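You operate a simulated robot arm through the tools that you are given. There is no shell and no other tool. Be economical: measure what you need, move in short steps, check, and stop when the job is done.

Carry out the task below with a simulated two-armed robot. There is one attempt and no reset: what you move stays moved.

## Task
Glue the clamped block's spine, hold it while backing off the right knob, then stand it left of the press.
Fine: other knob untouched; blue brush, glue pot; rinse it in the water jar, put it back. Set down upright: blue brush, small book block. A coat counts when it lies all over at full strength: go over it till it gets no stronger.
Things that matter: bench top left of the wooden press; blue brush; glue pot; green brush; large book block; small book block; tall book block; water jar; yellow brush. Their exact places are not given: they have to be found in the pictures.

The check looks at the end state, three seconds after you hand in, the way a careful person would. Anything else that was tipped, shoved, dropped, spilled or broken makes it a failure.

## Robot
Two 6-joint arms with two-finger parallel grippers on one trunk, on a base that drives. Base frame: it is fixed to the floor where the robot stands at the start and does not move with it; the origin is under the middle of the robot, x ahead of it, y to its left, z up; the surface under the hand at the start is at about z = 0.9. Readings come in m, rad, newtons and seconds.
The left shoulder is at the start at [0.06, 0.187, 1.247], the right one opposite. With the tool pointing down near the work surface each hand reaches from about 0.18 to 0.62 m from the robot's upright axis, wherever it stands, measured 20 degrees to its own side. Places, roughly: bench top left of the wooden press [0.5, 0.3, 0.9]; small book block [0.5, 1, 1]; small book block (4x11x8 cm) [0.5, 0, 1]; tall book block (4x19x18 cm) [0.6, 0, 0.4]. Payload 1.57 kg a hand.
The tool frame of a hand sits at the grasp point between the pads (the TCP): z along the fingers, y along the line on which they close. The tips reach 0.03 m beyond it. The gripper opens to 0.11 m. The fingers are 0.024 m wide and 0.012 m thick; the gripper's body (0.048 by 0.112 m) begins 0.078 m behind the TCP.
Orientation is that of the tool frame in the base frame, as [roll, pitch, yaw] about the fixed x, y, z axes, in that order (R = Rz(yaw) Ry(pitch) Rx(roll)). With the fingers straight down and closing along the base's y, the tool's x points along the base's -x, its y along +y and its z along -z.

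## Interface
- The arms move only by the tool jog_arm. It takes "left_plan", "right_plan" or both (then of equal length, played together; a hand with none holds still); each is a list of rows, each an object of numbers (a shift or turn left out is 0, a gripper value left out holds the last): "tx", "ty", "tz": the shift along the base's x, y, z in m; "ax", "ay", "az": the turn, a rotation vector about the base's x, y, z in degrees; "hand": the gripper command, from -1 (fully open) to 1 (shut), values between in proportion. In form: [{"tx": .., "ty": .., "tz": .., "ax": .., "ay": .., "az": .., "hand": ..}, ...]. A call has 1 to 20 rows; each row is the pose to reach, as a shift and turn from the pose commanded when the call began. Rows are played at 5 a second. More than 0.05 m and 0.15 rad between two rows, or a gripper value outside its range, and nothing of the call is played. Where a pose cannot be reached the arm comes as near as it can. A force on the tool above 90 N (or 10 N above the force at the start of the call, whichever is more), or a blocked arm, ends the call early, and 0.2 s more pass. Each finger travels about 0.153 m/s and halts on what it meets, pressing with about 33 N; the grip force reading is that of the motor and also rises with nothing between the fingers. The clock runs only during rows and for 0.2 s after the last one: add rows that repeat a pose to give the fingers time. It gives the time, the measured TCP pose, the force on the tool (base axes), the opening and the grip force at its end, in the units of the frame above (readings bear some noise), with the torque about the TCP (base axes, N m) and any sound that the robot's microphone picked up.
- Cameras (640 x 400 px; columns grow to the right, rows downward): "scene" is now at [0.0118, 0.0078, 1.7797]; the picture's right is [0.12, -0.99, 0.00], its down [-0.81, -0.10, -0.58] and it looks along [0.58, 0.07, -0.81] (base axes); focal length 291 px, centre (320, 200). "left" rides on the left gripper at [0.07, -0.016, -0.141] in its tool frame; the picture's right is [0.23, 0.97, 0.00], its down [-0.86, 0.20, -0.48] and it looks along [-0.47, 0.11, 0.88] (tool axes); focal length 222 px, centre (320, 200). "right" rides on the right gripper at [0.07, 0.016, -0.141] in its tool frame; the picture's right is [-0.23, 0.97, 0.00], its down [-0.86, -0.20, -0.48] and it looks along [-0.47, -0.11, 0.88] (tool axes); focal length 222 px, centre (320, 200).
- get_image(camera): a new picture of that camera. It takes no simulated time.
- lift_body(by): slides the trunk up (or, below 0, down) by that many m; the arms and the scene camera ride with it, the base frame stays. It gives what a move gives, with no picture.
- base_move(legs): drives the robot by 1 to 6 legs, each [ahead, left, turn to the left] in m, m and rad, along the robot's own axes; the way and the turn of a leg run together, so that a leg with both is an arc; at most 1.5 m and 3.142 rad a leg. The arms and the cameras ride along, it lands a little off, and it stops where it bumps. It gives what a move gives.
- head_to(pan, tilt): turns the head with the scene camera to pan (to the left, within 1.501 rad either way) and tilt (down, from -0.506 to 1.204), counted from straight ahead of the robot. It gives what a move gives.
- locate(camera, pixels): there is no depth. For up to 12 entries [column, row, z] of the newest picture of that camera ("zoom" is the newest enlarged one), the place [x, y] in the base frame at which the ray of that pixel passes the height z, good to about 0.003 m. It takes no simulated time.
- enlarge(camera, box): a new picture of the part [left, top, right, bottom] of that camera's present view, enlarged. It takes no simulated time.
- job_done(): hands the job in; it is judged then, once.

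Work in short steps. Measure before you move; look again where a grasp or a placing could have gone wrong, and mend it. You have 80 turns and 78 pictures in all, those below and enlarged ones among them. Open the grippers and draw the arms clear of the work before you hand the job in, unless the task says otherwise; then end with one line.

The tools are called after "Request:" as name(argument=value, ...) on one line, values as JSON. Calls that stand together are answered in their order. jog_arm: Moves the arms, as the interface text tells. Its arguments: {"type":"object","properties":{"left_plan":{"type":"array"},"right_plan":{"type":"array"}},"required":[]} The other tools are called the same way: lift_body (by) slides the trunk up or down; base_move (legs) drives the base; head_to (pan, tilt) turns the head that bears the scene camera; get_image (camera) takes a picture; locate (camera, pixels) gives the place at which the rays of pixels pass given heights; enlarge (camera, box) takes an enlarged picture of a part of a camera's view; job_done () hands the job in.

At the start:

```text
t: 0.0
left_tcp_pos: [0.4427, 0.1557, 1.3142]
left_ee_rot: [3.14, -0.001, -3.141]
left_wrist_force: [-0.8, -0.6, 0.3]
left_wrist_torque: [-0.02, -0.02, 0.01]
left_opening: 0.11
left_gripper_force: 0.0
right_tcp_pos: [0.4088, -0.2272, 1.376]
right_ee_rot: [-3.14, -0.001, -3.14]
right_wrist_force: [-0.5, -0.5, 0.3]
right_wrist_torque: [0.01, -0.02, 0.0]
right_opening: 0.1103
right_gripper_force: 0.1
trunk travel left (down, up): [-0.875, 0.115]
robot x, y, heading: [-0.0019, 0.0021, 0.003]
head pan, tilt: [0.122, 0.951]
```

scene: 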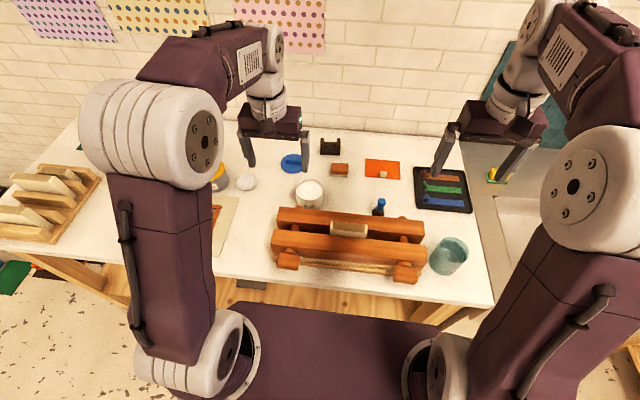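
right: 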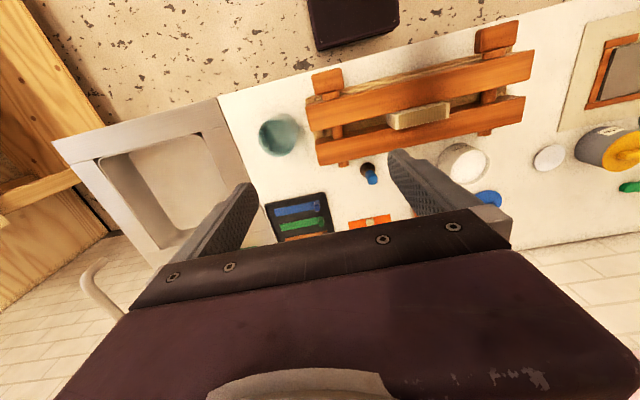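
left: 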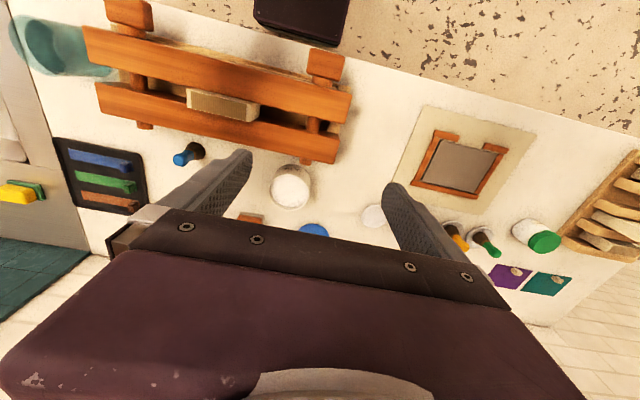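

The scene picture shows the press near (348,245) with the block at (349,229), a blue item at (380,206), a white pot at (309,192) and a jar at (449,257). I'll enlarge these parts.

Request:
enlarge(camera="scene", box=[260, 160, 480, 298])

Request:
enlarge(camera="left", box=[0, 0, 360, 225])

Request:
enlarge(camera="right", box=[230, 20, 640, 250])

```text
2.90 times, centred on (370, 229) of scene
```

zoom: 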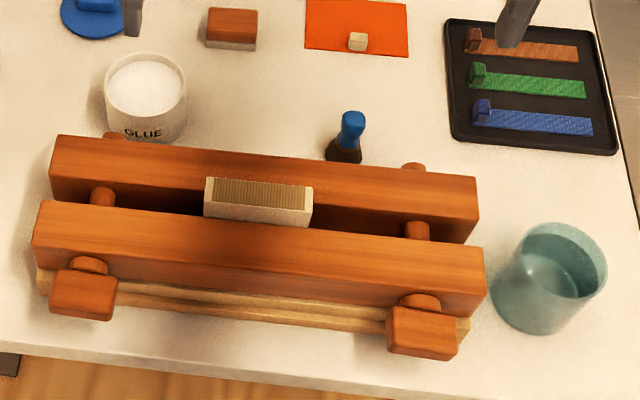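

```text
1.78 times, centred on (180, 112) of left
```

zoom: 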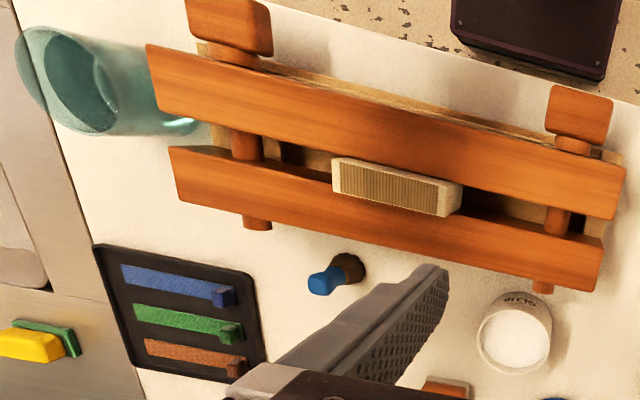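

```text
1.56 times, centred on (435, 135) of right
```

zoom: 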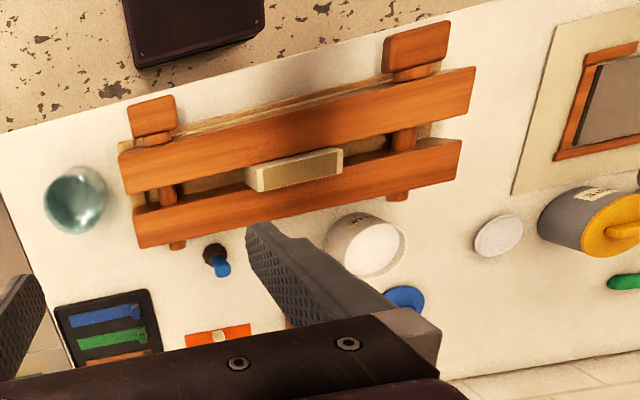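

Everything relevant is visible; I triangulate by sampling rays at two heights from several cameras.

Request:
locate(camera="scene", pixels=[[377.6, 214.5, 0.9], [381, 201, 1.0], [453.4, 249.7, 1.0], [309.7, 189.3, 0.97], [331, 221.4, 1.0], [367.6, 224.9, 1.0], [367.2, 231.8, 1.0], [330.3, 229, 1.0], [406, 272, 0.95], [289, 259, 0.95], [433, 275, 0.9], [270, 240, 1.0]])

Request:
locate(camera="left", pixels=[[178, 157, 1.0], [195, 150, 0.9], [290, 189, 0.97], [187, 88, 1.0], [189.5, 107, 1.0], [248.5, 121, 1.0], [259, 103, 1.0], [326, 64, 0.95], [128, 14, 0.95], [351, 96, 1.0]])

Request:
locate(camera="right", pixels=[[371, 177, 1.0], [366, 168, 0.9], [389, 116, 1.0], [400, 129, 1.0], [450, 118, 1.0], [449, 103, 1.0], [278, 133, 0.9]])

```text
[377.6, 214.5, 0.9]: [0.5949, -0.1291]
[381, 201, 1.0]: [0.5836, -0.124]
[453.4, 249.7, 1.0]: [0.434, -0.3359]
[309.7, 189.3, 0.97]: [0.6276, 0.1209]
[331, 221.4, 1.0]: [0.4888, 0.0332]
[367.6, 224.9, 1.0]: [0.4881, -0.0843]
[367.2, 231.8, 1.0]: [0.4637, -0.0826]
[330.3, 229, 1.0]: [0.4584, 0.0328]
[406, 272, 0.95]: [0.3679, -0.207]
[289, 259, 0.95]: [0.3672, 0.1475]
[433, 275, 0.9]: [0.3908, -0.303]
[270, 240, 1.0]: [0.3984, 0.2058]
```

```text
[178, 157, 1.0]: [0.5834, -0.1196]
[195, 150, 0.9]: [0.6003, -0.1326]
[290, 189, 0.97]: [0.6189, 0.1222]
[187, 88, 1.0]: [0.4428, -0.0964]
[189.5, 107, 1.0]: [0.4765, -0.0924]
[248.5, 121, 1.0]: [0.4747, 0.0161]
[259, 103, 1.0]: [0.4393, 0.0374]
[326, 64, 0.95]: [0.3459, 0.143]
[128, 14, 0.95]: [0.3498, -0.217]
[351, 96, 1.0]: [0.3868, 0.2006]
```

```text
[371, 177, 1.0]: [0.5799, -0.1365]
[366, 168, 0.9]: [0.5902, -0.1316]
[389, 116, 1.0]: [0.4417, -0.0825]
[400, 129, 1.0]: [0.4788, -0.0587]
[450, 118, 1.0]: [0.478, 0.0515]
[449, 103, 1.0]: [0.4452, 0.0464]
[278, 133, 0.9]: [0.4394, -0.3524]
```

Rays cross at spine centre ≈(0.454,-0.023,1.03) and brush ≈(0.595,-0.130), and the glue pot is far at ≈(0.622,0.122). I check the room ahead of the base by looking down, and locate the free area left of the press.

Request:
locate(camera="left", pixels=[[428, 108, 0.9], [395, 180, 0.9], [351, 96, 0.98], [337, 160, 0.98], [372, 215, 0.9], [338, 135, 0.9]])

Request:
head_to(pan=0.0, tilt=1.2)

Request:
get_image(camera="scene")

```text
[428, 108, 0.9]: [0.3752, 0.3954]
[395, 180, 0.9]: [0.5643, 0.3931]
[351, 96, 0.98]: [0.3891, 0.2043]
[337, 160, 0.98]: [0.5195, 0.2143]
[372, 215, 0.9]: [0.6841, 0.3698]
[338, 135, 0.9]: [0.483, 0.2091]
```

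```text
t: 0.8
left_tcp_pos: [0.4423, 0.1552, 1.3134]
left_ee_rot: [3.141, 0.0, -3.142]
left_wrist_force: [0.2, -0.2, 0.1]
left_wrist_torque: [-0.04, 0.01, 0.01]
left_opening: 0.1099
left_gripper_force: 0.0
right_tcp_pos: [0.4105, -0.2278, 1.3755]
right_ee_rot: [-3.141, 0.0, -3.141]
right_wrist_force: [0.0, 0.3, -0.2]
right_wrist_torque: [-0.01, 0.0, -0.02]
right_opening: 0.1098
right_gripper_force: 0.0
trunk travel left (down, up): [-0.875, 0.115]
robot x, y, heading: [-0.0045, -0.0007, -0.002]
head pan, tilt: [0.0, 1.201]
```

```text
71 pictures are left
```

scene: 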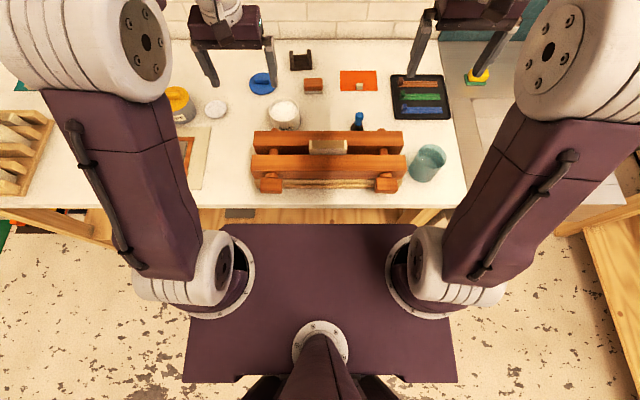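

The trunk plate's front edge (row 224) is behind the bench edge (row 207), with about 0.1 m of clearance. I drive 0.07 m ahead so the brush and glue pot are well within reach.

Request:
base_move(legs=[[0.07, 0, 0]])

Request:
head_to(pan=0.0, tilt=1.0)

Request:
get_image(camera="right")

Request:
enlarge(camera="scene", box=[240, 140, 480, 290])

```text
t: 1.8
left_tcp_pos: [0.4994, 0.1555, 1.3182]
left_ee_rot: [3.142, 0.007, 3.141]
left_wrist_force: [-2.4, 0.0, 0.5]
left_wrist_torque: [0.02, -0.08, 0.01]
left_opening: 0.11
left_gripper_force: 0.1
right_tcp_pos: [0.4666, -0.2276, 1.3791]
right_ee_rot: [-3.14, 0.008, -3.142]
right_wrist_force: [-0.7, 0.6, -0.3]
right_wrist_torque: [-0.02, -0.11, -0.03]
right_opening: 0.1102
right_gripper_force: 0.0
trunk travel left (down, up): [-0.875, 0.115]
robot x, y, heading: [0.0676, 0.0011, 0.002]
head pan, tilt: [0.0, 1.201]
```

```text
t: 2.5
left_tcp_pos: [0.508, 0.1546, 1.3154]
left_ee_rot: [3.141, 0.001, 3.141]
left_wrist_force: [0.0, -0.8, 0.5]
left_wrist_torque: [-0.01, -0.04, 0.01]
left_opening: 0.1098
left_gripper_force: 0.2
right_tcp_pos: [0.4744, -0.2266, 1.377]
right_ee_rot: [3.141, 0.001, 3.141]
right_wrist_force: [0.0, 0.0, 0.3]
right_wrist_torque: [-0.02, 0.0, 0.02]
right_opening: 0.1101
right_gripper_force: 0.0
trunk travel left (down, up): [-0.875, 0.115]
robot x, y, heading: [0.0699, -0.0016, -0.004]
head pan, tilt: [0.0, 1.0]
```

```text
70 pictures are left
```

right: 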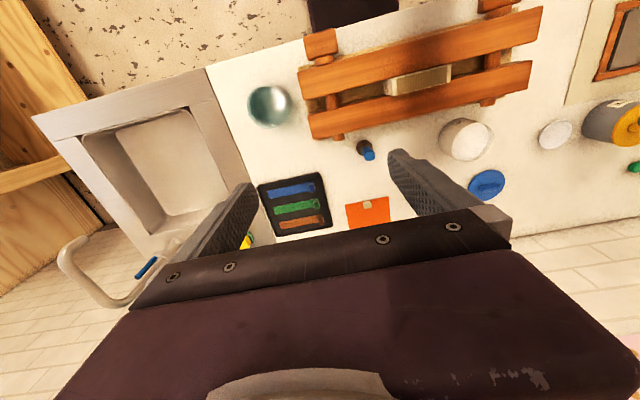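

```text
2.67 times, centred on (360, 215) of scene
```

zoom: 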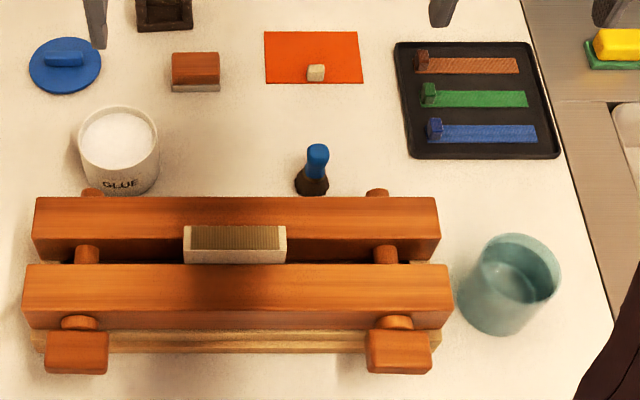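

The newest scene zoom shows the brush at zoom (315,170), standing bristles-down just behind the press. I move the open right hand above it in steps to z≈1.12.

Request:
jog_arm(right_plan=[{"tx": 0.024, "ty": 0.019, "tz": -0.025}, {"tx": 0.048, "ty": 0.038, "tz": -0.05}, {"tx": 0.072, "ty": 0.057, "tz": -0.085}, {"tx": 0.096, "ty": 0.077, "tz": -0.12}, {"tx": 0.12, "ty": 0.097, "tz": -0.155}, {"tx": 0.12, "ty": 0.097, "tz": -0.2}, {"tx": 0.12, "ty": 0.097, "tz": -0.245}, {"tx": 0.12, "ty": 0.097, "tz": -0.257}, {"tx": 0.12, "ty": 0.097, "tz": -0.257}])

Request:
get_image(camera="right")

Request:
enlarge(camera="scene", box=[240, 140, 480, 290])

```text
t: 4.5
left_tcp_pos: [0.5099, 0.1554, 1.3147]
left_ee_rot: [3.14, 0.0, -3.14]
left_wrist_force: [0.3, -0.3, 0.0]
left_wrist_torque: [0.0, 0.03, 0.01]
left_opening: 0.11
left_gripper_force: 0.0
right_tcp_pos: [0.5986, -0.1318, 1.1202]
right_ee_rot: [3.141, 0.0, -3.141]
right_wrist_force: [0.4, -0.1, 0.2]
right_wrist_torque: [0.04, -0.02, -0.02]
right_opening: 0.1101
right_gripper_force: 0.0
trunk travel left (down, up): [-0.875, 0.115]
robot x, y, heading: [0.0677, -0.0018, -0.001]
head pan, tilt: [0.0, 1.0]
```

```text
68 pictures are left
```

right: 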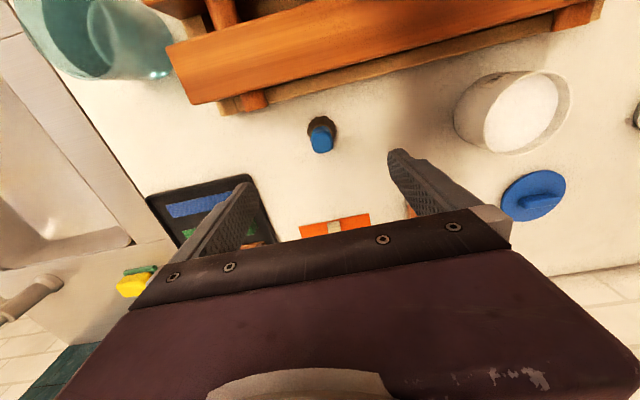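

```text
2.67 times, centred on (360, 215) of scene
```

zoom: 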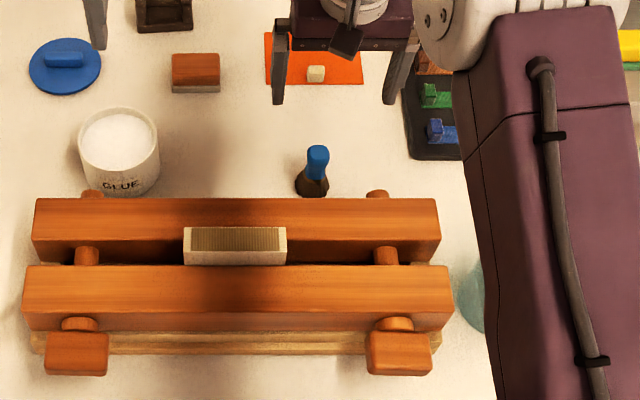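

The right camera shows the brush top at (321,140) and its base about (322,125). I triangulate those with the scene view.

Request:
locate(camera="right", pixels=[[320, 143, 0.98], [322, 128, 0.9], [320, 143, 1.0], [525, 115, 0.97], [485, 110, 0.9], [200, 104, 0.98], [600, 20, 0.98]])

Request:
locate(camera="zoom", pixels=[[318, 151, 0.98], [318, 151, 1.0], [312, 190, 0.9], [119, 135, 0.97], [119, 135, 1.0], [119, 190, 0.9], [520, 265, 1.0], [500, 330, 0.9]])

```text
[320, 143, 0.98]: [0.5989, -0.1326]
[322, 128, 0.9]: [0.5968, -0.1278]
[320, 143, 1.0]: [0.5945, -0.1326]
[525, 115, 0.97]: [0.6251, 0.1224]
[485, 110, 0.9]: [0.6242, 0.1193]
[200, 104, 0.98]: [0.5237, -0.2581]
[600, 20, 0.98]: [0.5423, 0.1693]
```

```text
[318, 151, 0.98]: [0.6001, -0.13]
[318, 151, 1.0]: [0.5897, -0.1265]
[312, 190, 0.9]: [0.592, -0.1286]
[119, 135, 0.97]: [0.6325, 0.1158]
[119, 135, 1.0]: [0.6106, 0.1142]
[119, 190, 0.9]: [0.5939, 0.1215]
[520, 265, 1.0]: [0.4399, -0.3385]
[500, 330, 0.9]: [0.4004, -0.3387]
```

Both views agree: brush at (0.597,-0.130), top ≈0.985. I lower the hand to TCP z≈0.972 and close on the handle.

Request:
jog_arm(right_plan=[{"tz": -0.04, "hand": -1}, {"tz": -0.08}, {"ty": 0.001, "tz": -0.12}, {"ty": 0.001, "tz": -0.148}, {"ty": 0.001, "tz": -0.148}, {"ty": 0.001, "tz": -0.148, "hand": 1}, {"ty": 0.001, "tz": -0.148, "hand": 1}, {"ty": 0.001, "tz": -0.148, "hand": 1}, {"ty": 0.001, "tz": -0.148, "hand": 1}])

Request:
get_image(camera="right")

```text
t: 6.5
left_tcp_pos: [0.5101, 0.1553, 1.3134]
left_ee_rot: [3.14, -0.001, 3.141]
left_wrist_force: [-0.5, 0.9, 0.1]
left_wrist_torque: [-0.01, -0.03, 0.01]
left_opening: 0.1099
left_gripper_force: 0.1
right_tcp_pos: [0.6005, -0.1296, 0.9707]
right_ee_rot: [-3.14, 0.0, -3.141]
right_wrist_force: [-0.4, -0.4, 1.2]
right_wrist_torque: [0.03, 0.02, 0.02]
right_opening: 0.0274
right_gripper_force: 32.3
trunk travel left (down, up): [-0.875, 0.115]
robot x, y, heading: [0.0697, -0.0025, 0.001]
head pan, tilt: [0.0, 1.0]
```

```text
66 pictures are left
```

right: 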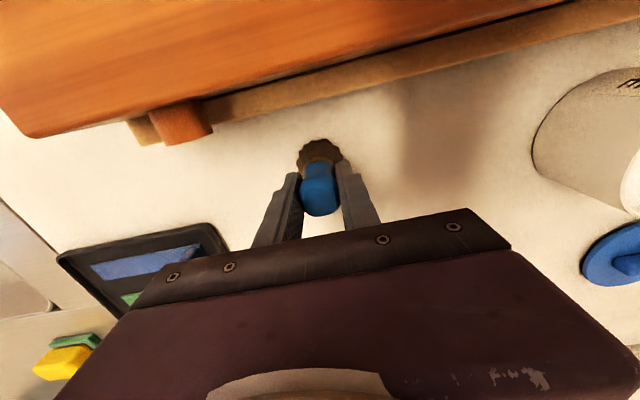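

The brush is gripped (opening 0.027 m). I lift it straight up while moving the left hand aside to the left so the right arm has room over the pot.

Request:
jog_arm(right_plan=[{"tz": 0.03}, {"tz": 0.06}, {"tz": 0.09}, {"tz": 0.12}, {"tz": 0.12}, {"tz": 0.12}], left_plan=[{"ty": 0.04, "tx": -0.01}, {"ty": 0.08, "tx": -0.02}, {"ty": 0.12, "tx": -0.03}, {"ty": 0.16, "tx": -0.04}, {"ty": 0.2, "tx": -0.05}, {"ty": 0.23, "tx": -0.05}])

Request:
jog_arm(right_plan=[{"tx": 0.006, "ty": 0.04}, {"tx": 0.012, "ty": 0.08}, {"tx": 0.018, "ty": 0.12}, {"tx": 0.022, "ty": 0.16}, {"tx": 0.024, "ty": 0.2}, {"tx": 0.025, "ty": 0.225}, {"tx": 0.025, "ty": 0.248}, {"tx": 0.025, "ty": 0.248}])

Request:
get_image(camera="right")

Request:
enlarge(camera="scene", box=[240, 120, 480, 270])

```text
t: 7.9
left_tcp_pos: [0.4609, 0.3863, 1.314]
left_ee_rot: [-3.139, -0.001, 3.141]
left_wrist_force: [1.0, -0.5, 0.6]
left_wrist_torque: [0.0, 0.01, -0.06]
left_opening: 0.1101
left_gripper_force: 0.3
right_tcp_pos: [0.5993, -0.1292, 1.089]
right_ee_rot: [-3.141, 0.0, 3.14]
right_wrist_force: [-0.5, -0.1, 0.0]
right_wrist_torque: [-0.01, -0.01, -0.01]
right_opening: 0.0274
right_gripper_force: 32.9
trunk travel left (down, up): [-0.875, 0.115]
robot x, y, heading: [0.0718, 0.001, 0.003]
head pan, tilt: [0.0, 1.0]
```

```text
t: 9.7
left_tcp_pos: [0.4625, 0.3849, 1.3137]
left_ee_rot: [3.141, 0.0, 3.141]
left_wrist_force: [0.4, 0.0, -1.7]
left_wrist_torque: [0.04, 0.0, 0.02]
left_opening: 0.11
left_gripper_force: 0.1
right_tcp_pos: [0.5908, 0.0961, 1.1]
right_ee_rot: [-3.141, 0.0, 3.141]
right_wrist_force: [0.1, -0.2, -0.7]
right_wrist_torque: [-0.02, 0.01, 0.0]
right_opening: 0.0272
right_gripper_force: 33.8
right hand out of reach, approached as far as the arm can: row 5, 6, 7, 8
trunk travel left (down, up): [-0.875, 0.115]
robot x, y, heading: [0.0683, 0.0029, 0.003]
head pan, tilt: [0.0, 1.0]
```

```text
65 pictures are left
```

right: 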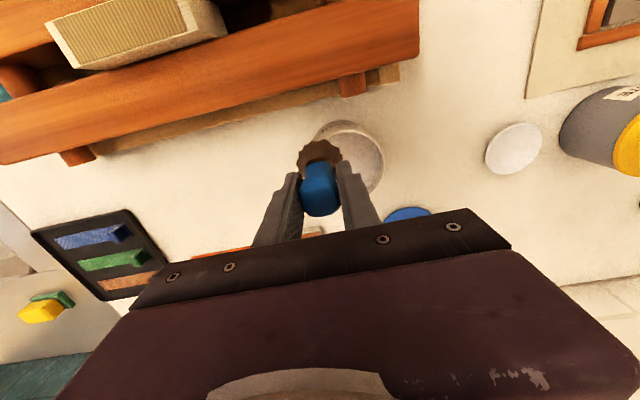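

```text
2.67 times, centred on (360, 195) of scene
```

zoom: 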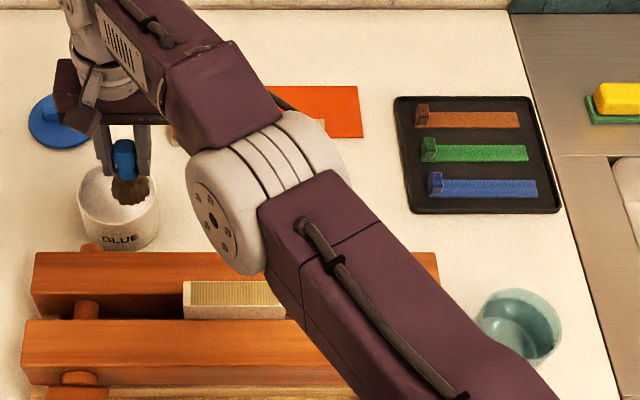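

The pot is just out of reach: the right hand stopped at (0.591,0.096). I drive 0.15 m left so the right shoulder comes closer to the pot; the brush stays high at z≈1.1.

Request:
base_move(legs=[[0.0, 0.15, 0]])

Request:
get_image(camera="right")

```text
t: 11.1
left_tcp_pos: [0.4613, 0.5322, 1.3155]
left_ee_rot: [3.14, 0.001, 3.14]
left_wrist_force: [-1.1, -1.1, -0.3]
left_wrist_torque: [-0.01, -0.02, 0.04]
left_opening: 0.1101
left_gripper_force: 0.1
right_tcp_pos: [0.5894, 0.2429, 1.0996]
right_ee_rot: [-3.142, 0.0, 3.141]
right_wrist_force: [-0.3, -0.2, -1.5]
right_wrist_torque: [0.02, 0.01, -0.01]
right_opening: 0.0273
right_gripper_force: 32.8
trunk travel left (down, up): [-0.875, 0.115]
robot x, y, heading: [0.0678, 0.1521, -0.003]
head pan, tilt: [0.0, 1.0]
```

```text
63 pictures are left
```

right: 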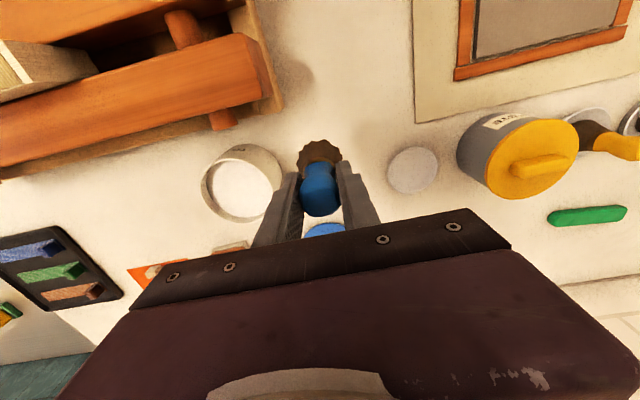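

The pot is now to the right of the brush in view (240,180). I move the hand back in −y toward the pot and read off where it lands.

Request:
jog_arm(right_plan=[{"ty": -0.04}, {"ty": -0.08}, {"ty": -0.12}, {"ty": -0.13}, {"ty": -0.13}])

Request:
get_image(camera="right")

Request:
enlarge(camera="scene", box=[280, 120, 520, 270])

```text
t: 12.3
left_tcp_pos: [0.4614, 0.5342, 1.3132]
left_ee_rot: [3.141, 0.0, 3.139]
left_wrist_force: [0.0, -0.3, 0.4]
left_wrist_torque: [-0.03, 0.06, -0.03]
left_opening: 0.11
left_gripper_force: 0.1
right_tcp_pos: [0.6358, 0.1378, 1.1078]
right_ee_rot: [-3.14, -0.003, 3.14]
right_wrist_force: [-1.0, -0.2, -1.5]
right_wrist_torque: [0.03, 0.05, -0.01]
right_opening: 0.0272
right_gripper_force: 32.8
right hand out of reach, approached as far as the arm can: row 1, 2, 3, 4, 5
trunk travel left (down, up): [-0.875, 0.115]
robot x, y, heading: [0.0732, 0.1488, -0.005]
head pan, tilt: [0.0, 1.0]
```

```text
62 pictures are left
```

right: 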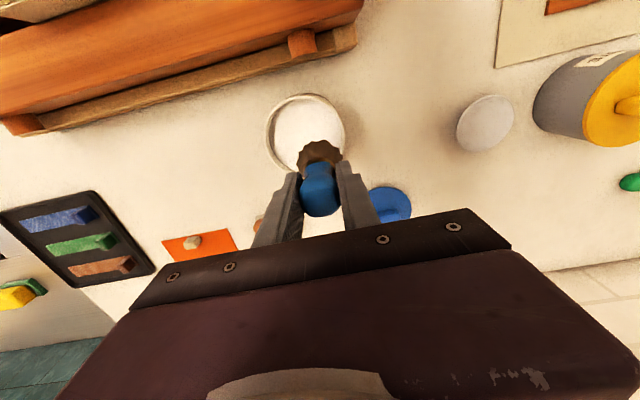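

```text
2.67 times, centred on (400, 195) of scene
```

zoom: 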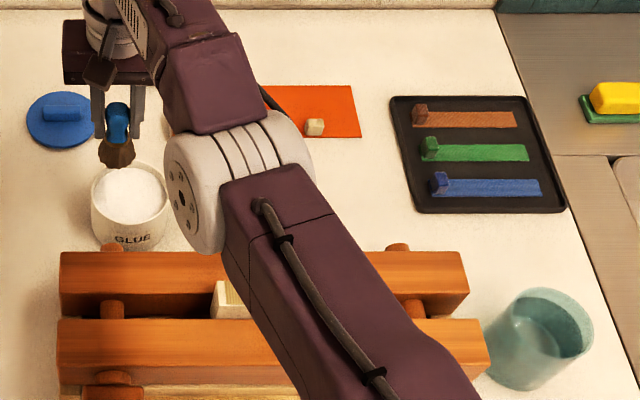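

The hand is at (0.636,0.138), with the pot centre around (0.625,0.120). I step back in −x and −y and read again.

Request:
jog_arm(right_plan=[{"tx": -0.02, "ty": -0.01}, {"tx": -0.035, "ty": -0.018}, {"tx": -0.035, "ty": -0.018}, {"tx": -0.035, "ty": -0.018}])

Request:
locate(camera="zoom", pixels=[[129, 187, 0.96], [129, 187, 0.97], [129, 187, 0.98], [91, 190, 0.97], [167, 190, 0.97], [129, 248, 0.9]])

Request:
locate(camera="right", pixels=[[306, 134, 0.96], [306, 134, 0.98], [268, 134, 0.97], [346, 134, 0.97]])

```text
t: 13.3
left_tcp_pos: [0.4613, 0.5342, 1.3136]
left_ee_rot: [3.141, -0.001, 3.141]
left_wrist_force: [-0.2, 0.3, 0.0]
left_wrist_torque: [0.0, 0.0, 0.0]
left_opening: 0.11
left_gripper_force: 0.2
right_tcp_pos: [0.6378, 0.1368, 1.1053]
right_ee_rot: [-3.14, -0.002, 3.14]
right_wrist_force: [0.1, 0.1, -1.7]
right_wrist_torque: [0.0, 0.0, 0.01]
right_opening: 0.0276
right_gripper_force: 33.6
right hand out of reach, approached as far as the arm can: row 1, 2, 3, 4
trunk travel left (down, up): [-0.875, 0.115]
robot x, y, heading: [0.0682, 0.1512, 0.002]
head pan, tilt: [0.0, 1.0]
```

```text
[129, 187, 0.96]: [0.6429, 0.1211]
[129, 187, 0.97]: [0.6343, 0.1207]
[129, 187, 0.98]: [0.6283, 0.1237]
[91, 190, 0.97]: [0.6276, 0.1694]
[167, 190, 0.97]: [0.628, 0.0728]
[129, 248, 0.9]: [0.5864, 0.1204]
```

```text
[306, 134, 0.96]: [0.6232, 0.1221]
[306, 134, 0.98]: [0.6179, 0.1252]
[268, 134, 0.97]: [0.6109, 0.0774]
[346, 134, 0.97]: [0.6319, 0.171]
```

The hand barely moved, so the commanded point is still beyond reach; pot centre ≈(0.626,0.122), rim ≈0.98. I keep stepping back until the reading follows.

Request:
jog_arm(right_plan=[{"tx": -0.03, "ty": 0}, {"tx": -0.05, "ty": 0}, {"tx": -0.05, "ty": 0}, {"tx": -0.05, "ty": 0}])

```text
t: 14.3
left_tcp_pos: [0.4606, 0.5357, 1.3126]
left_ee_rot: [3.14, 0.0, 3.14]
left_wrist_force: [0.4, 0.4, -0.5]
left_wrist_torque: [0.02, 0.0, 0.01]
left_opening: 0.1099
left_gripper_force: 0.1
right_tcp_pos: [0.6335, 0.1474, 1.1039]
right_ee_rot: [-3.139, -0.001, 3.138]
right_wrist_force: [0.1, 0.4, -0.4]
right_wrist_torque: [0.0, 0.0, 0.0]
right_opening: 0.0271
right_gripper_force: 33.2
right hand out of reach, approached as far as the arm can: row 1, 2, 3, 4
trunk travel left (down, up): [-0.875, 0.115]
robot x, y, heading: [0.067, 0.1498, -0.003]
head pan, tilt: [0.0, 1.0]
```

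The reading only shifted along the reach limit, so the commanded point still lies well outside. I step further inward, including −y, and check.

Request:
jog_arm(right_plan=[{"tx": -0.02, "ty": -0.02}, {"tx": -0.04, "ty": -0.04}, {"tx": -0.05, "ty": -0.06}, {"tx": -0.06, "ty": -0.07}, {"tx": -0.06, "ty": -0.07}])

```text
t: 15.5
left_tcp_pos: [0.4617, 0.5355, 1.3137]
left_ee_rot: [-3.14, 0.001, 3.141]
left_wrist_force: [0.4, 0.1, 1.0]
left_wrist_torque: [0.0, 0.0, -0.01]
left_opening: 0.11
left_gripper_force: 0.0
right_tcp_pos: [0.6451, 0.114, 1.1061]
right_ee_rot: [3.142, -0.002, 3.14]
right_wrist_force: [-0.6, 0.5, 0.2]
right_wrist_torque: [0.0, 0.0, -0.01]
right_opening: 0.0272
right_gripper_force: 32.9
right hand out of reach, approached as far as the arm can: row 1, 2, 3, 4, 5
trunk travel left (down, up): [-0.875, 0.115]
robot x, y, heading: [0.0664, 0.1501, -0.001]
head pan, tilt: [0.0, 1.0]
```

The direction change fits a commanded point near (0.82,0.167). I step in by about 0.19 in x and 0.045 in y, raised slightly for safety over the rim.

Request:
jog_arm(right_plan=[{"tx": -0.04, "ty": -0.01, "tz": 0.01}, {"tx": -0.08, "ty": -0.02, "tz": 0.02}, {"tx": -0.12, "ty": -0.03, "tz": 0.03}, {"tx": -0.16, "ty": -0.04, "tz": 0.03}, {"tx": -0.19, "ty": -0.045, "tz": 0.03}, {"tx": -0.19, "ty": -0.045, "tz": 0.03}])

```text
t: 16.9
left_tcp_pos: [0.4625, 0.5355, 1.3135]
left_ee_rot: [3.14, -0.001, 3.14]
left_wrist_force: [0.0, 0.3, -0.1]
left_wrist_torque: [-0.02, 0.0, -0.02]
left_opening: 0.1102
left_gripper_force: 0.0
right_tcp_pos: [0.6449, 0.1149, 1.1155]
right_ee_rot: [-3.141, -0.002, 3.139]
right_wrist_force: [-0.5, -0.9, -0.5]
right_wrist_torque: [-0.01, 0.02, 0.01]
right_opening: 0.0272
right_gripper_force: 33.0
right hand out of reach, approached as far as the arm can: row 1, 2, 3, 4, 5, 6
trunk travel left (down, up): [-0.875, 0.115]
robot x, y, heading: [0.067, 0.1504, 0.002]
head pan, tilt: [0.0, 1.0]
```

Inward moves are not being followed, while sideways ones are, which looks like an arm stuck stretched. I try raising it together with a clear sideways pull toward −y to unlock it, staying high above everything.

Request:
jog_arm(right_plan=[{"tz": 0.04, "ty": -0.03}, {"tz": 0.08, "ty": -0.06}, {"tz": 0.1, "ty": -0.1}, {"tz": 0.1, "ty": -0.14}, {"tz": 0.1, "ty": -0.14}])

Request:
get_image(camera="scene")

```text
t: 18.1
left_tcp_pos: [0.4603, 0.5359, 1.3147]
left_ee_rot: [3.141, 0.0, 3.14]
left_wrist_force: [-0.4, 0.6, -0.4]
left_wrist_torque: [-0.03, 0.01, -0.01]
left_opening: 0.11
left_gripper_force: 0.1
right_tcp_pos: [0.6527, -0.0268, 1.2195]
right_ee_rot: [-3.141, 0.0, 3.141]
right_wrist_force: [-0.8, 0.5, -0.4]
right_wrist_torque: [-0.04, 0.01, 0.02]
right_opening: 0.0273
right_gripper_force: 32.6
right hand out of reach, approached as far as the arm can: row 1, 2, 3, 4, 5
trunk travel left (down, up): [-0.875, 0.115]
robot x, y, heading: [0.0635, 0.153, -0.008]
head pan, tilt: [0.0, 1.0]
```

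```text
60 pictures are left
```

scene: 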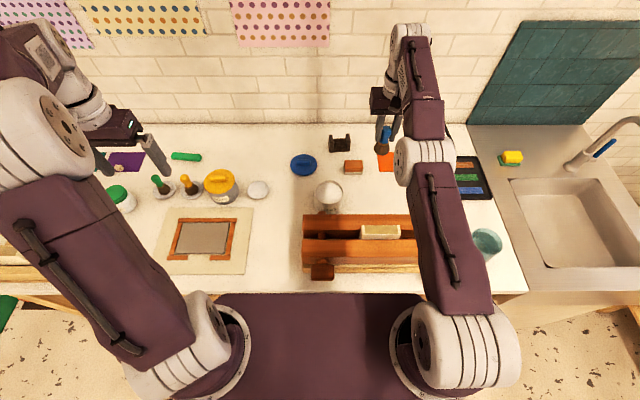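

The hand followed y and z, but x stays at the reach limit. Here it is clear and high (z 1.22), so I pull 0.2 m in −x and read.

Request:
jog_arm(right_plan=[{"tx": -0.04}, {"tx": -0.08}, {"tx": -0.12}, {"tx": -0.16}, {"tx": -0.2}, {"tx": -0.2}])

```text
t: 19.5
left_tcp_pos: [0.4615, 0.5354, 1.3139]
left_ee_rot: [3.141, 0.001, 3.139]
left_wrist_force: [-0.2, 0.0, 0.1]
left_wrist_torque: [0.01, -0.01, -0.04]
left_opening: 0.1099
left_gripper_force: 0.0
right_tcp_pos: [0.6535, -0.026, 1.2194]
right_ee_rot: [3.141, -0.003, 3.141]
right_wrist_force: [-0.7, -0.4, -0.2]
right_wrist_torque: [0.04, 0.01, 0.02]
right_opening: 0.0271
right_gripper_force: 32.9
right hand out of reach, approached as far as the arm can: row 1, 2, 3, 4, 5, 6
trunk travel left (down, up): [-0.875, 0.115]
robot x, y, heading: [0.0707, 0.1516, -0.004]
head pan, tilt: [0.0, 1.0]
```

Pure −x pulls do nothing, so the solver appears locked at a straight elbow. I tilt the tool about y, which brings the wrist back toward the robot, to break the straight pose.

Request:
jog_arm(right_plan=[{"ay": -8}, {"ay": -16}, {"ay": -24}, {"ay": -30}, {"ay": -30}, {"ay": -30}])

```text
t: 20.9
left_tcp_pos: [0.4615, 0.5349, 1.3147]
left_ee_rot: [-3.14, -0.001, 3.139]
left_wrist_force: [-0.3, 0.6, 0.2]
left_wrist_torque: [-0.02, -0.02, -0.01]
left_opening: 0.1101
left_gripper_force: 0.0
right_tcp_pos: [0.7521, -0.0233, 1.2902]
right_ee_rot: [3.14, 0.467, 3.14]
right_wrist_force: [0.4, -0.1, -1.2]
right_wrist_torque: [0.02, 0.04, 0.0]
right_opening: 0.0272
right_gripper_force: 32.9
right hand out of reach, approached as far as the arm can: row 1, 2, 3, 4, 5, 6
trunk travel left (down, up): [-0.875, 0.115]
robot x, y, heading: [0.0663, 0.1492, 0.001]
head pan, tilt: [0.0, 1.0]
```

The tool turned but the wrist stayed, so the elbow is straight. Moving down and inward should flex it, and there is ample height (brush bottom ≈1.22), so I try that.

Request:
jog_arm(right_plan=[{"tz": -0.03, "tx": -0.03}, {"tz": -0.06, "tx": -0.06}, {"tz": -0.09, "tx": -0.09}, {"tz": -0.11, "tx": -0.11}, {"tz": -0.11, "tx": -0.11}])

```text
t: 22.1
left_tcp_pos: [0.4613, 0.5352, 1.3147]
left_ee_rot: [-3.141, -0.001, 3.141]
left_wrist_force: [1.0, -0.1, -0.7]
left_wrist_torque: [-0.01, -0.02, -0.01]
left_opening: 0.11
left_gripper_force: 0.0
right_tcp_pos: [0.7628, -0.0208, 1.245]
right_ee_rot: [-3.142, 0.466, 3.14]
right_wrist_force: [0.0, 0.1, -0.1]
right_wrist_torque: [-0.03, 0.01, 0.01]
right_opening: 0.0271
right_gripper_force: 32.9
right hand out of reach, approached as far as the arm can: row 1, 2, 3, 4, 5
trunk travel left (down, up): [-0.875, 0.115]
robot x, y, heading: [0.0666, 0.1545, -0.002]
head pan, tilt: [0.0, 1.0]
```

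Still on the limit. I make a long, gradual −x pull (0.05 per row, so no jump) at this clear height to tell whether the command itself is far out.

Request:
jog_arm(right_plan=[{"tx": -0.05}, {"tx": -0.1}, {"tx": -0.15}, {"tx": -0.2}, {"tx": -0.25}, {"tx": -0.3}, {"tx": -0.35}, {"tx": -0.4}, {"tx": -0.4}])

```text
t: 24.1
left_tcp_pos: [0.4642, 0.5348, 1.313]
left_ee_rot: [3.141, -0.002, 3.139]
left_wrist_force: [0.6, 0.7, -1.1]
left_wrist_torque: [0.0, 0.05, 0.0]
left_opening: 0.1099
left_gripper_force: 0.1
right_tcp_pos: [0.7091, -0.022, 1.3654]
right_ee_rot: [-3.141, 0.415, 3.141]
right_wrist_force: [0.4, -0.2, 0.5]
right_wrist_torque: [0.01, 0.03, 0.0]
right_opening: 0.0273
right_gripper_force: 33.1
right hand out of reach, approached as far as the arm can: row 1, 2, 3, 4, 5, 6, 7, 8, 9
trunk travel left (down, up): [-0.875, 0.115]
robot x, y, heading: [0.0699, 0.1481, 0.002]
head pan, tilt: [0.0, 1.0]
```

The arm swung upward along its reach sphere, so the elbow is indeed straight. From here a pure downward move is inside the sphere and should flex the elbow; brush bottom stays above 1.1.

Request:
jog_arm(right_plan=[{"tz": -0.04}, {"tz": -0.08}, {"tz": -0.12}, {"tz": -0.16}, {"tz": -0.2}, {"tz": -0.2}])

Request:
get_image(camera="scene")

```text
t: 25.5
left_tcp_pos: [0.4601, 0.5358, 1.314]
left_ee_rot: [-3.141, 0.0, 3.141]
left_wrist_force: [0.1, -0.2, 0.2]
left_wrist_torque: [-0.01, 0.01, 0.0]
left_opening: 0.11
left_gripper_force: 0.1
right_tcp_pos: [0.7591, -0.006, 1.1921]
right_ee_rot: [-3.14, 0.414, 3.139]
right_wrist_force: [-0.3, 0.8, -1.1]
right_wrist_torque: [-0.03, 0.02, 0.0]
right_opening: 0.0274
right_gripper_force: 33.1
right hand out of reach, approached as far as the arm can: row 1, 2, 3, 4, 5, 6
trunk travel left (down, up): [-0.875, 0.115]
robot x, y, heading: [0.0668, 0.1509, -0.0]
head pan, tilt: [0.0, 1.0]
```

```text
59 pictures are left
```

scene: 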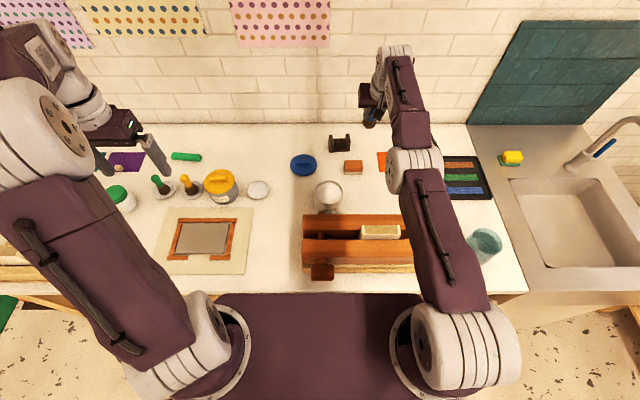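

The right arm still only slides on the limit. I test whether the left arm responds normally, and at the same time undo the tilt of the right tool while pulling it sideways (−y) and down-inward.

Request:
jog_arm(left_plan=[{"tx": -0.02}, {"tx": -0.04}, {"tx": -0.04}, {"tx": -0.04}, {"tx": -0.04}, {"tx": -0.04}, {"tx": -0.04}, {"tx": -0.04}], right_plan=[{"ay": 7, "ty": -0.02, "tx": -0.04}, {"ay": 14, "ty": -0.04, "tx": -0.08}, {"ay": 20, "ty": -0.06, "tx": -0.12}, {"ay": 24, "ty": -0.08, "tx": -0.16}, {"ay": 24, "ty": -0.1, "tx": -0.2}, {"ay": 24, "ty": -0.12, "tx": -0.24}, {"ay": 24, "ty": -0.14, "tx": -0.26}, {"ay": 24, "ty": -0.14, "tx": -0.26}])

```text
t: 27.3
left_tcp_pos: [0.4193, 0.536, 1.3146]
left_ee_rot: [3.141, 0.0, 3.14]
left_wrist_force: [0.0, -0.5, 0.3]
left_wrist_torque: [0.02, 0.02, -0.03]
left_opening: 0.1099
left_gripper_force: 0.0
right_tcp_pos: [0.6506, -0.0981, 1.2096]
right_ee_rot: [-3.14, -0.008, 3.141]
right_wrist_force: [0.1, 0.7, -1.3]
right_wrist_torque: [0.01, 0.0, 0.01]
right_opening: 0.0274
right_gripper_force: 32.8
right hand out of reach, approached as far as the arm can: row 1, 2, 3, 4, 5, 6, 7, 8
trunk travel left (down, up): [-0.875, 0.115]
robot x, y, heading: [0.0667, 0.1512, -0.002]
head pan, tilt: [0.0, 1.0]
```

The left arm obeys normally; only the right one is stuck. I look closely at its joint configuration.

Request:
enlarge(camera="scene", box=[340, 20, 560, 390])

Request:
enlarge(camera="scene", box=[0, 20, 260, 390])

```text
1.08 times, centred on (450, 205) of scene (not enlarged: the box is as wide or as high as the picture)
```

zoom: 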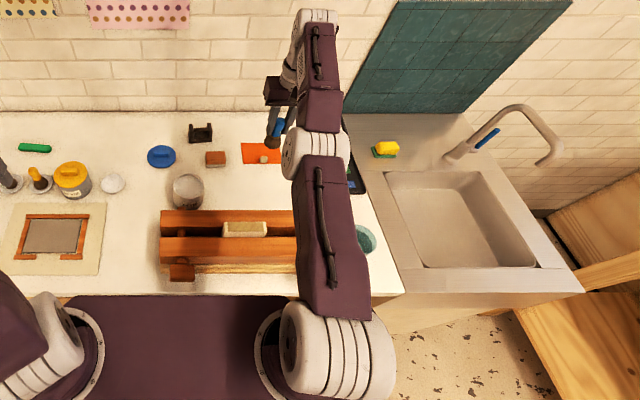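

```text
1.08 times, centred on (130, 205) of scene (not enlarged: the box is as wide or as high as the picture)
```

zoom: 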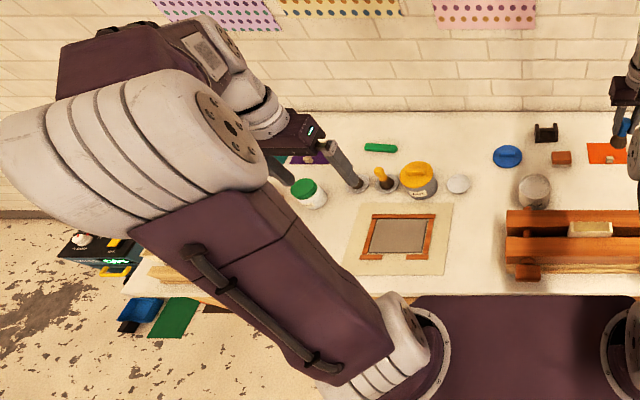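

The right arm is visibly dead straight. I hold a target well inside and lower for several seconds, with a yaw of the tool, to give the solver time and a different wrist pose to bend the elbow.

Request:
jog_arm(right_plan=[{"tz": -0.03, "tx": -0.03, "az": 8}, {"tz": -0.06, "tx": -0.06, "az": 16}, {"tz": -0.08, "tx": -0.1, "az": 24}, {"tz": -0.08, "tx": -0.12, "az": 32}, {"tz": -0.08, "tx": -0.12, "az": 40}, {"tz": -0.08, "tx": -0.12, "az": 40}, {"tz": -0.08, "tx": -0.12, "az": 40}, {"tz": -0.08, "tx": -0.12, "az": 40}, {"tz": -0.08, "tx": -0.12, "az": 40}, {"tz": -0.08, "tx": -0.12, "az": 40}])

```text
t: 29.5
left_tcp_pos: [0.4198, 0.5353, 1.3144]
left_ee_rot: [3.141, 0.0, 3.141]
left_wrist_force: [-0.1, -0.5, 0.1]
left_wrist_torque: [-0.01, 0.0, -0.05]
left_opening: 0.11
left_gripper_force: 0.0
right_tcp_pos: [0.6003, -0.1184, 1.2981]
right_ee_rot: [3.074, -0.062, -2.444]
right_wrist_force: [0.5, -0.9, -0.5]
right_wrist_torque: [0.01, 0.0, 0.01]
right_opening: 0.0273
right_gripper_force: 33.1
right hand out of reach, approached as far as the arm can: row 1, 2, 3, 4, 5, 6, 7, 8, 9, 10
trunk travel left (down, up): [-0.875, 0.115]
robot x, y, heading: [0.0696, 0.1516, -0.004]
head pan, tilt: [0.0, 1.0]
```

Now the arm came in (x 0.60) and up (z 1.30), with the orientation slightly off. A zero-shift row will tell whether the stored command itself counts as out of reach.

Request:
jog_arm(right_plan=[{"tz": 0.0}, {"tz": 0.0}])

Request:
jog_arm(right_plan=[{"tx": 0.05}, {"tx": 0.1}, {"tx": 0.15}, {"tx": 0.2}, {"tx": 0.25}, {"tx": 0.3}])

```text
t: 30.1
left_tcp_pos: [0.42, 0.5353, 1.3148]
left_ee_rot: [3.141, -0.001, 3.14]
left_wrist_force: [0.2, -0.4, -0.5]
left_wrist_torque: [0.02, 0.0, 0.02]
left_opening: 0.1101
left_gripper_force: 0.1
right_tcp_pos: [0.6007, -0.1178, 1.2985]
right_ee_rot: [3.074, -0.062, -2.442]
right_wrist_force: [-0.3, -0.1, -0.4]
right_wrist_torque: [-0.01, -0.02, 0.01]
right_opening: 0.0273
right_gripper_force: 33.2
trunk travel left (down, up): [-0.875, 0.115]
robot x, y, heading: [0.0717, 0.1525, -0.007]
head pan, tilt: [0.0, 1.0]
```

```text
t: 31.5
left_tcp_pos: [0.4208, 0.5353, 1.3145]
left_ee_rot: [3.142, -0.002, 3.14]
left_wrist_force: [0.5, -0.4, 0.0]
left_wrist_torque: [0.0, -0.01, 0.02]
left_opening: 0.11
left_gripper_force: 0.1
right_tcp_pos: [0.615, -0.1038, 1.2745]
right_ee_rot: [3.075, -0.062, -2.441]
right_wrist_force: [0.0, -0.6, -0.7]
right_wrist_torque: [-0.04, -0.01, -0.04]
right_opening: 0.0275
right_gripper_force: 32.3
right hand out of reach, approached as far as the arm can: row 1, 2, 3, 4, 5, 6
trunk travel left (down, up): [-0.875, 0.115]
robot x, y, heading: [0.0709, 0.1539, -0.003]
head pan, tilt: [0.0, 1.0]
```

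The zero row was accepted, so the clipped pose is stored and the solver is just stuck at the straight elbow. Pitching the tool with the fingers toward the robot while pulling inward should require real elbow flexion, so I try that.

Request:
jog_arm(right_plan=[{"tx": -0.048, "ay": 8}, {"tx": -0.096, "ay": 16}, {"tx": -0.144, "ay": 24}, {"tx": -0.192, "ay": 32}, {"tx": -0.24, "ay": 40}, {"tx": -0.24, "ay": 40}, {"tx": -0.24, "ay": 40}, {"tx": -0.24, "ay": 40}])

```text
t: 33.3
left_tcp_pos: [0.4209, 0.5356, 1.3153]
left_ee_rot: [-3.141, 0.0, 3.139]
left_wrist_force: [0.5, 0.3, -0.6]
left_wrist_torque: [0.02, -0.03, 0.01]
left_opening: 0.1099
left_gripper_force: 0.1
right_tcp_pos: [0.3802, -0.1092, 1.2754]
right_ee_rot: [2.563, -0.569, -2.276]
right_wrist_force: [-0.2, 0.0, -1.4]
right_wrist_torque: [-0.02, 0.0, -0.01]
right_opening: 0.0274
right_gripper_force: 32.8
trunk travel left (down, up): [-0.875, 0.115]
robot x, y, heading: [0.0698, 0.15, 0.0]
head pan, tilt: [0.0, 1.0]
```

It came free: TCP (0.380,-0.109,1.275) with no reach warning. I turn the tool back to straight-down (rotation vector ≈(-16.3,-43.0,-37.5)°) in eight steps.

Request:
jog_arm(right_plan=[{"ax": -2.04, "ay": -5.38, "az": -4.69}, {"ax": -4.08, "ay": -10.75, "az": -9.38}, {"ax": -6.11, "ay": -16.1, "az": -14.1}, {"ax": -8.15, "ay": -21.5, "az": -18.75}, {"ax": -10.2, "ay": -26.9, "az": -23.4}, {"ax": -12.2, "ay": -32.25, "az": -28.1}, {"ax": -14.3, "ay": -37.6, "az": -32.8}, {"ax": -16.3, "ay": -43.0, "az": -37.5}, {"ax": -16.3, "ay": -43.0, "az": -37.5}])

Request:
base_move(legs=[[0.035, 0.04, 0]])

Request:
get_image(camera="right")

```text
t: 35.3
left_tcp_pos: [0.422, 0.536, 1.3146]
left_ee_rot: [3.141, 0.002, 3.141]
left_wrist_force: [0.4, 0.4, -0.4]
left_wrist_torque: [0.02, 0.0, 0.0]
left_opening: 0.11
left_gripper_force: 0.1
right_tcp_pos: [0.3823, -0.109, 1.274]
right_ee_rot: [-3.141, 0.001, -3.141]
right_wrist_force: [0.5, 1.0, -0.8]
right_wrist_torque: [-0.01, 0.01, 0.0]
right_opening: 0.0272
right_gripper_force: 33.4
trunk travel left (down, up): [-0.875, 0.115]
robot x, y, heading: [0.0692, 0.1503, 0.001]
head pan, tilt: [0.0, 1.0]
```

```text
t: 36.2
left_tcp_pos: [0.4474, 0.5653, 1.3189]
left_ee_rot: [3.135, 0.007, 3.139]
left_wrist_force: [-0.3, -1.4, -0.8]
left_wrist_torque: [0.06, -0.05, 0.01]
left_opening: 0.1101
left_gripper_force: 0.1
right_tcp_pos: [0.4074, -0.0783, 1.2732]
right_ee_rot: [3.134, 0.004, 3.14]
right_wrist_force: [-0.4, -0.9, -0.9]
right_wrist_torque: [0.11, -0.07, 0.0]
right_opening: 0.0271
right_gripper_force: 32.7
trunk travel left (down, up): [-0.875, 0.115]
robot x, y, heading: [0.1039, 0.1872, -0.006]
head pan, tilt: [0.0, 1.0]
```

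```text
56 pictures are left
```

right: 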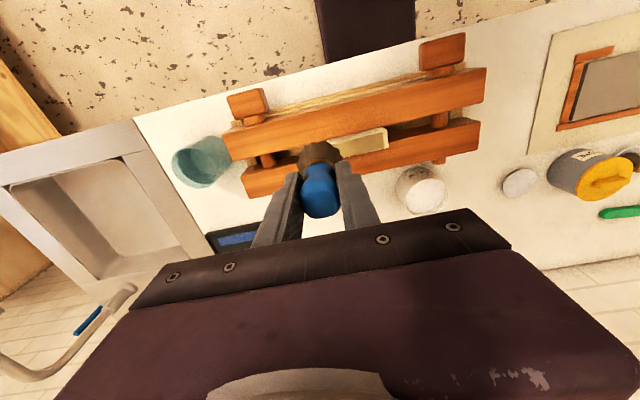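

Base now at (0.104,0.187), which puts the pot ~0.48 m from the right shoulder, inside the limit. I move to above the pot (0.626,0.122) at z≈1.10.

Request:
jog_arm(right_plan=[{"tx": 0.03, "ty": 0.03}, {"tx": 0.06, "ty": 0.06, "tz": -0.02}, {"tx": 0.09, "ty": 0.09, "tz": -0.04}, {"tx": 0.12, "ty": 0.12, "tz": -0.06}, {"tx": 0.15, "ty": 0.15, "tz": -0.08}, {"tx": 0.18, "ty": 0.175, "tz": -0.11}, {"tx": 0.205, "ty": 0.19, "tz": -0.14}, {"tx": 0.209, "ty": 0.193, "tz": -0.17}, {"tx": 0.209, "ty": 0.193, "tz": -0.17}])

Request:
get_image(camera="right")

Request:
enlarge(camera="scene", box=[280, 120, 520, 270])

```text
t: 38.2
left_tcp_pos: [0.4555, 0.5741, 1.3153]
left_ee_rot: [3.14, 0.0, 3.137]
left_wrist_force: [-0.3, -0.6, 0.5]
left_wrist_torque: [-0.04, -0.03, 0.04]
left_opening: 0.1101
left_gripper_force: 0.1
right_tcp_pos: [0.6218, 0.1202, 1.1029]
right_ee_rot: [3.14, -0.002, 3.141]
right_wrist_force: [0.3, 0.5, 0.3]
right_wrist_torque: [0.0, -0.04, -0.01]
right_opening: 0.0272
right_gripper_force: 33.0
trunk travel left (down, up): [-0.875, 0.115]
robot x, y, heading: [0.1025, 0.1903, -0.001]
head pan, tilt: [0.0, 1.0]
```

```text
55 pictures are left
```

right: 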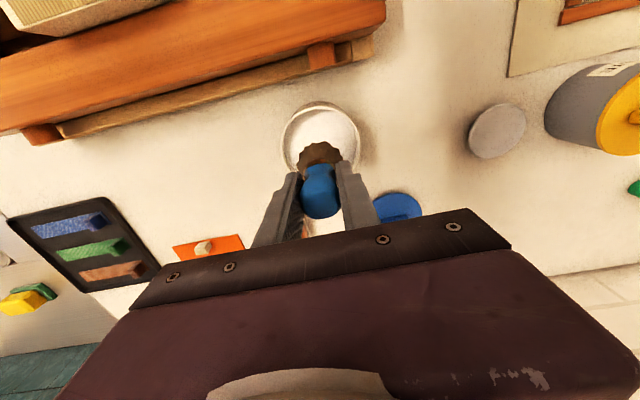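

```text
2.67 times, centred on (400, 195) of scene
```

zoom: 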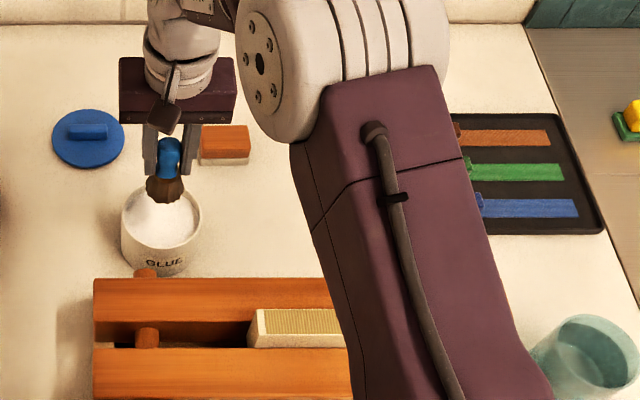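

The pot rim centre shows at right-camera (321,140) and zoom (161,215). I check it against the brush position before dipping.

Request:
locate(camera="right", pixels=[[321, 140, 0.975], [321, 104, 0.975], [360, 145, 0.975], [282, 140, 0.975]])

Request:
locate(camera="zoom", pixels=[[161, 217, 0.975], [121, 215, 0.975], [201, 210, 0.975], [161, 250, 0.975]])

```text
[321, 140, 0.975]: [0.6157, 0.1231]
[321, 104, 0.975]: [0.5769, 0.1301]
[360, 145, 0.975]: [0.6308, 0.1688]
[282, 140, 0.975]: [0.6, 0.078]
```

```text
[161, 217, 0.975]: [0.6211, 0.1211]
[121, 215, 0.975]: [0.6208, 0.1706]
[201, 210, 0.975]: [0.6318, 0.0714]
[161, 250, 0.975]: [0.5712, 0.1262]
```

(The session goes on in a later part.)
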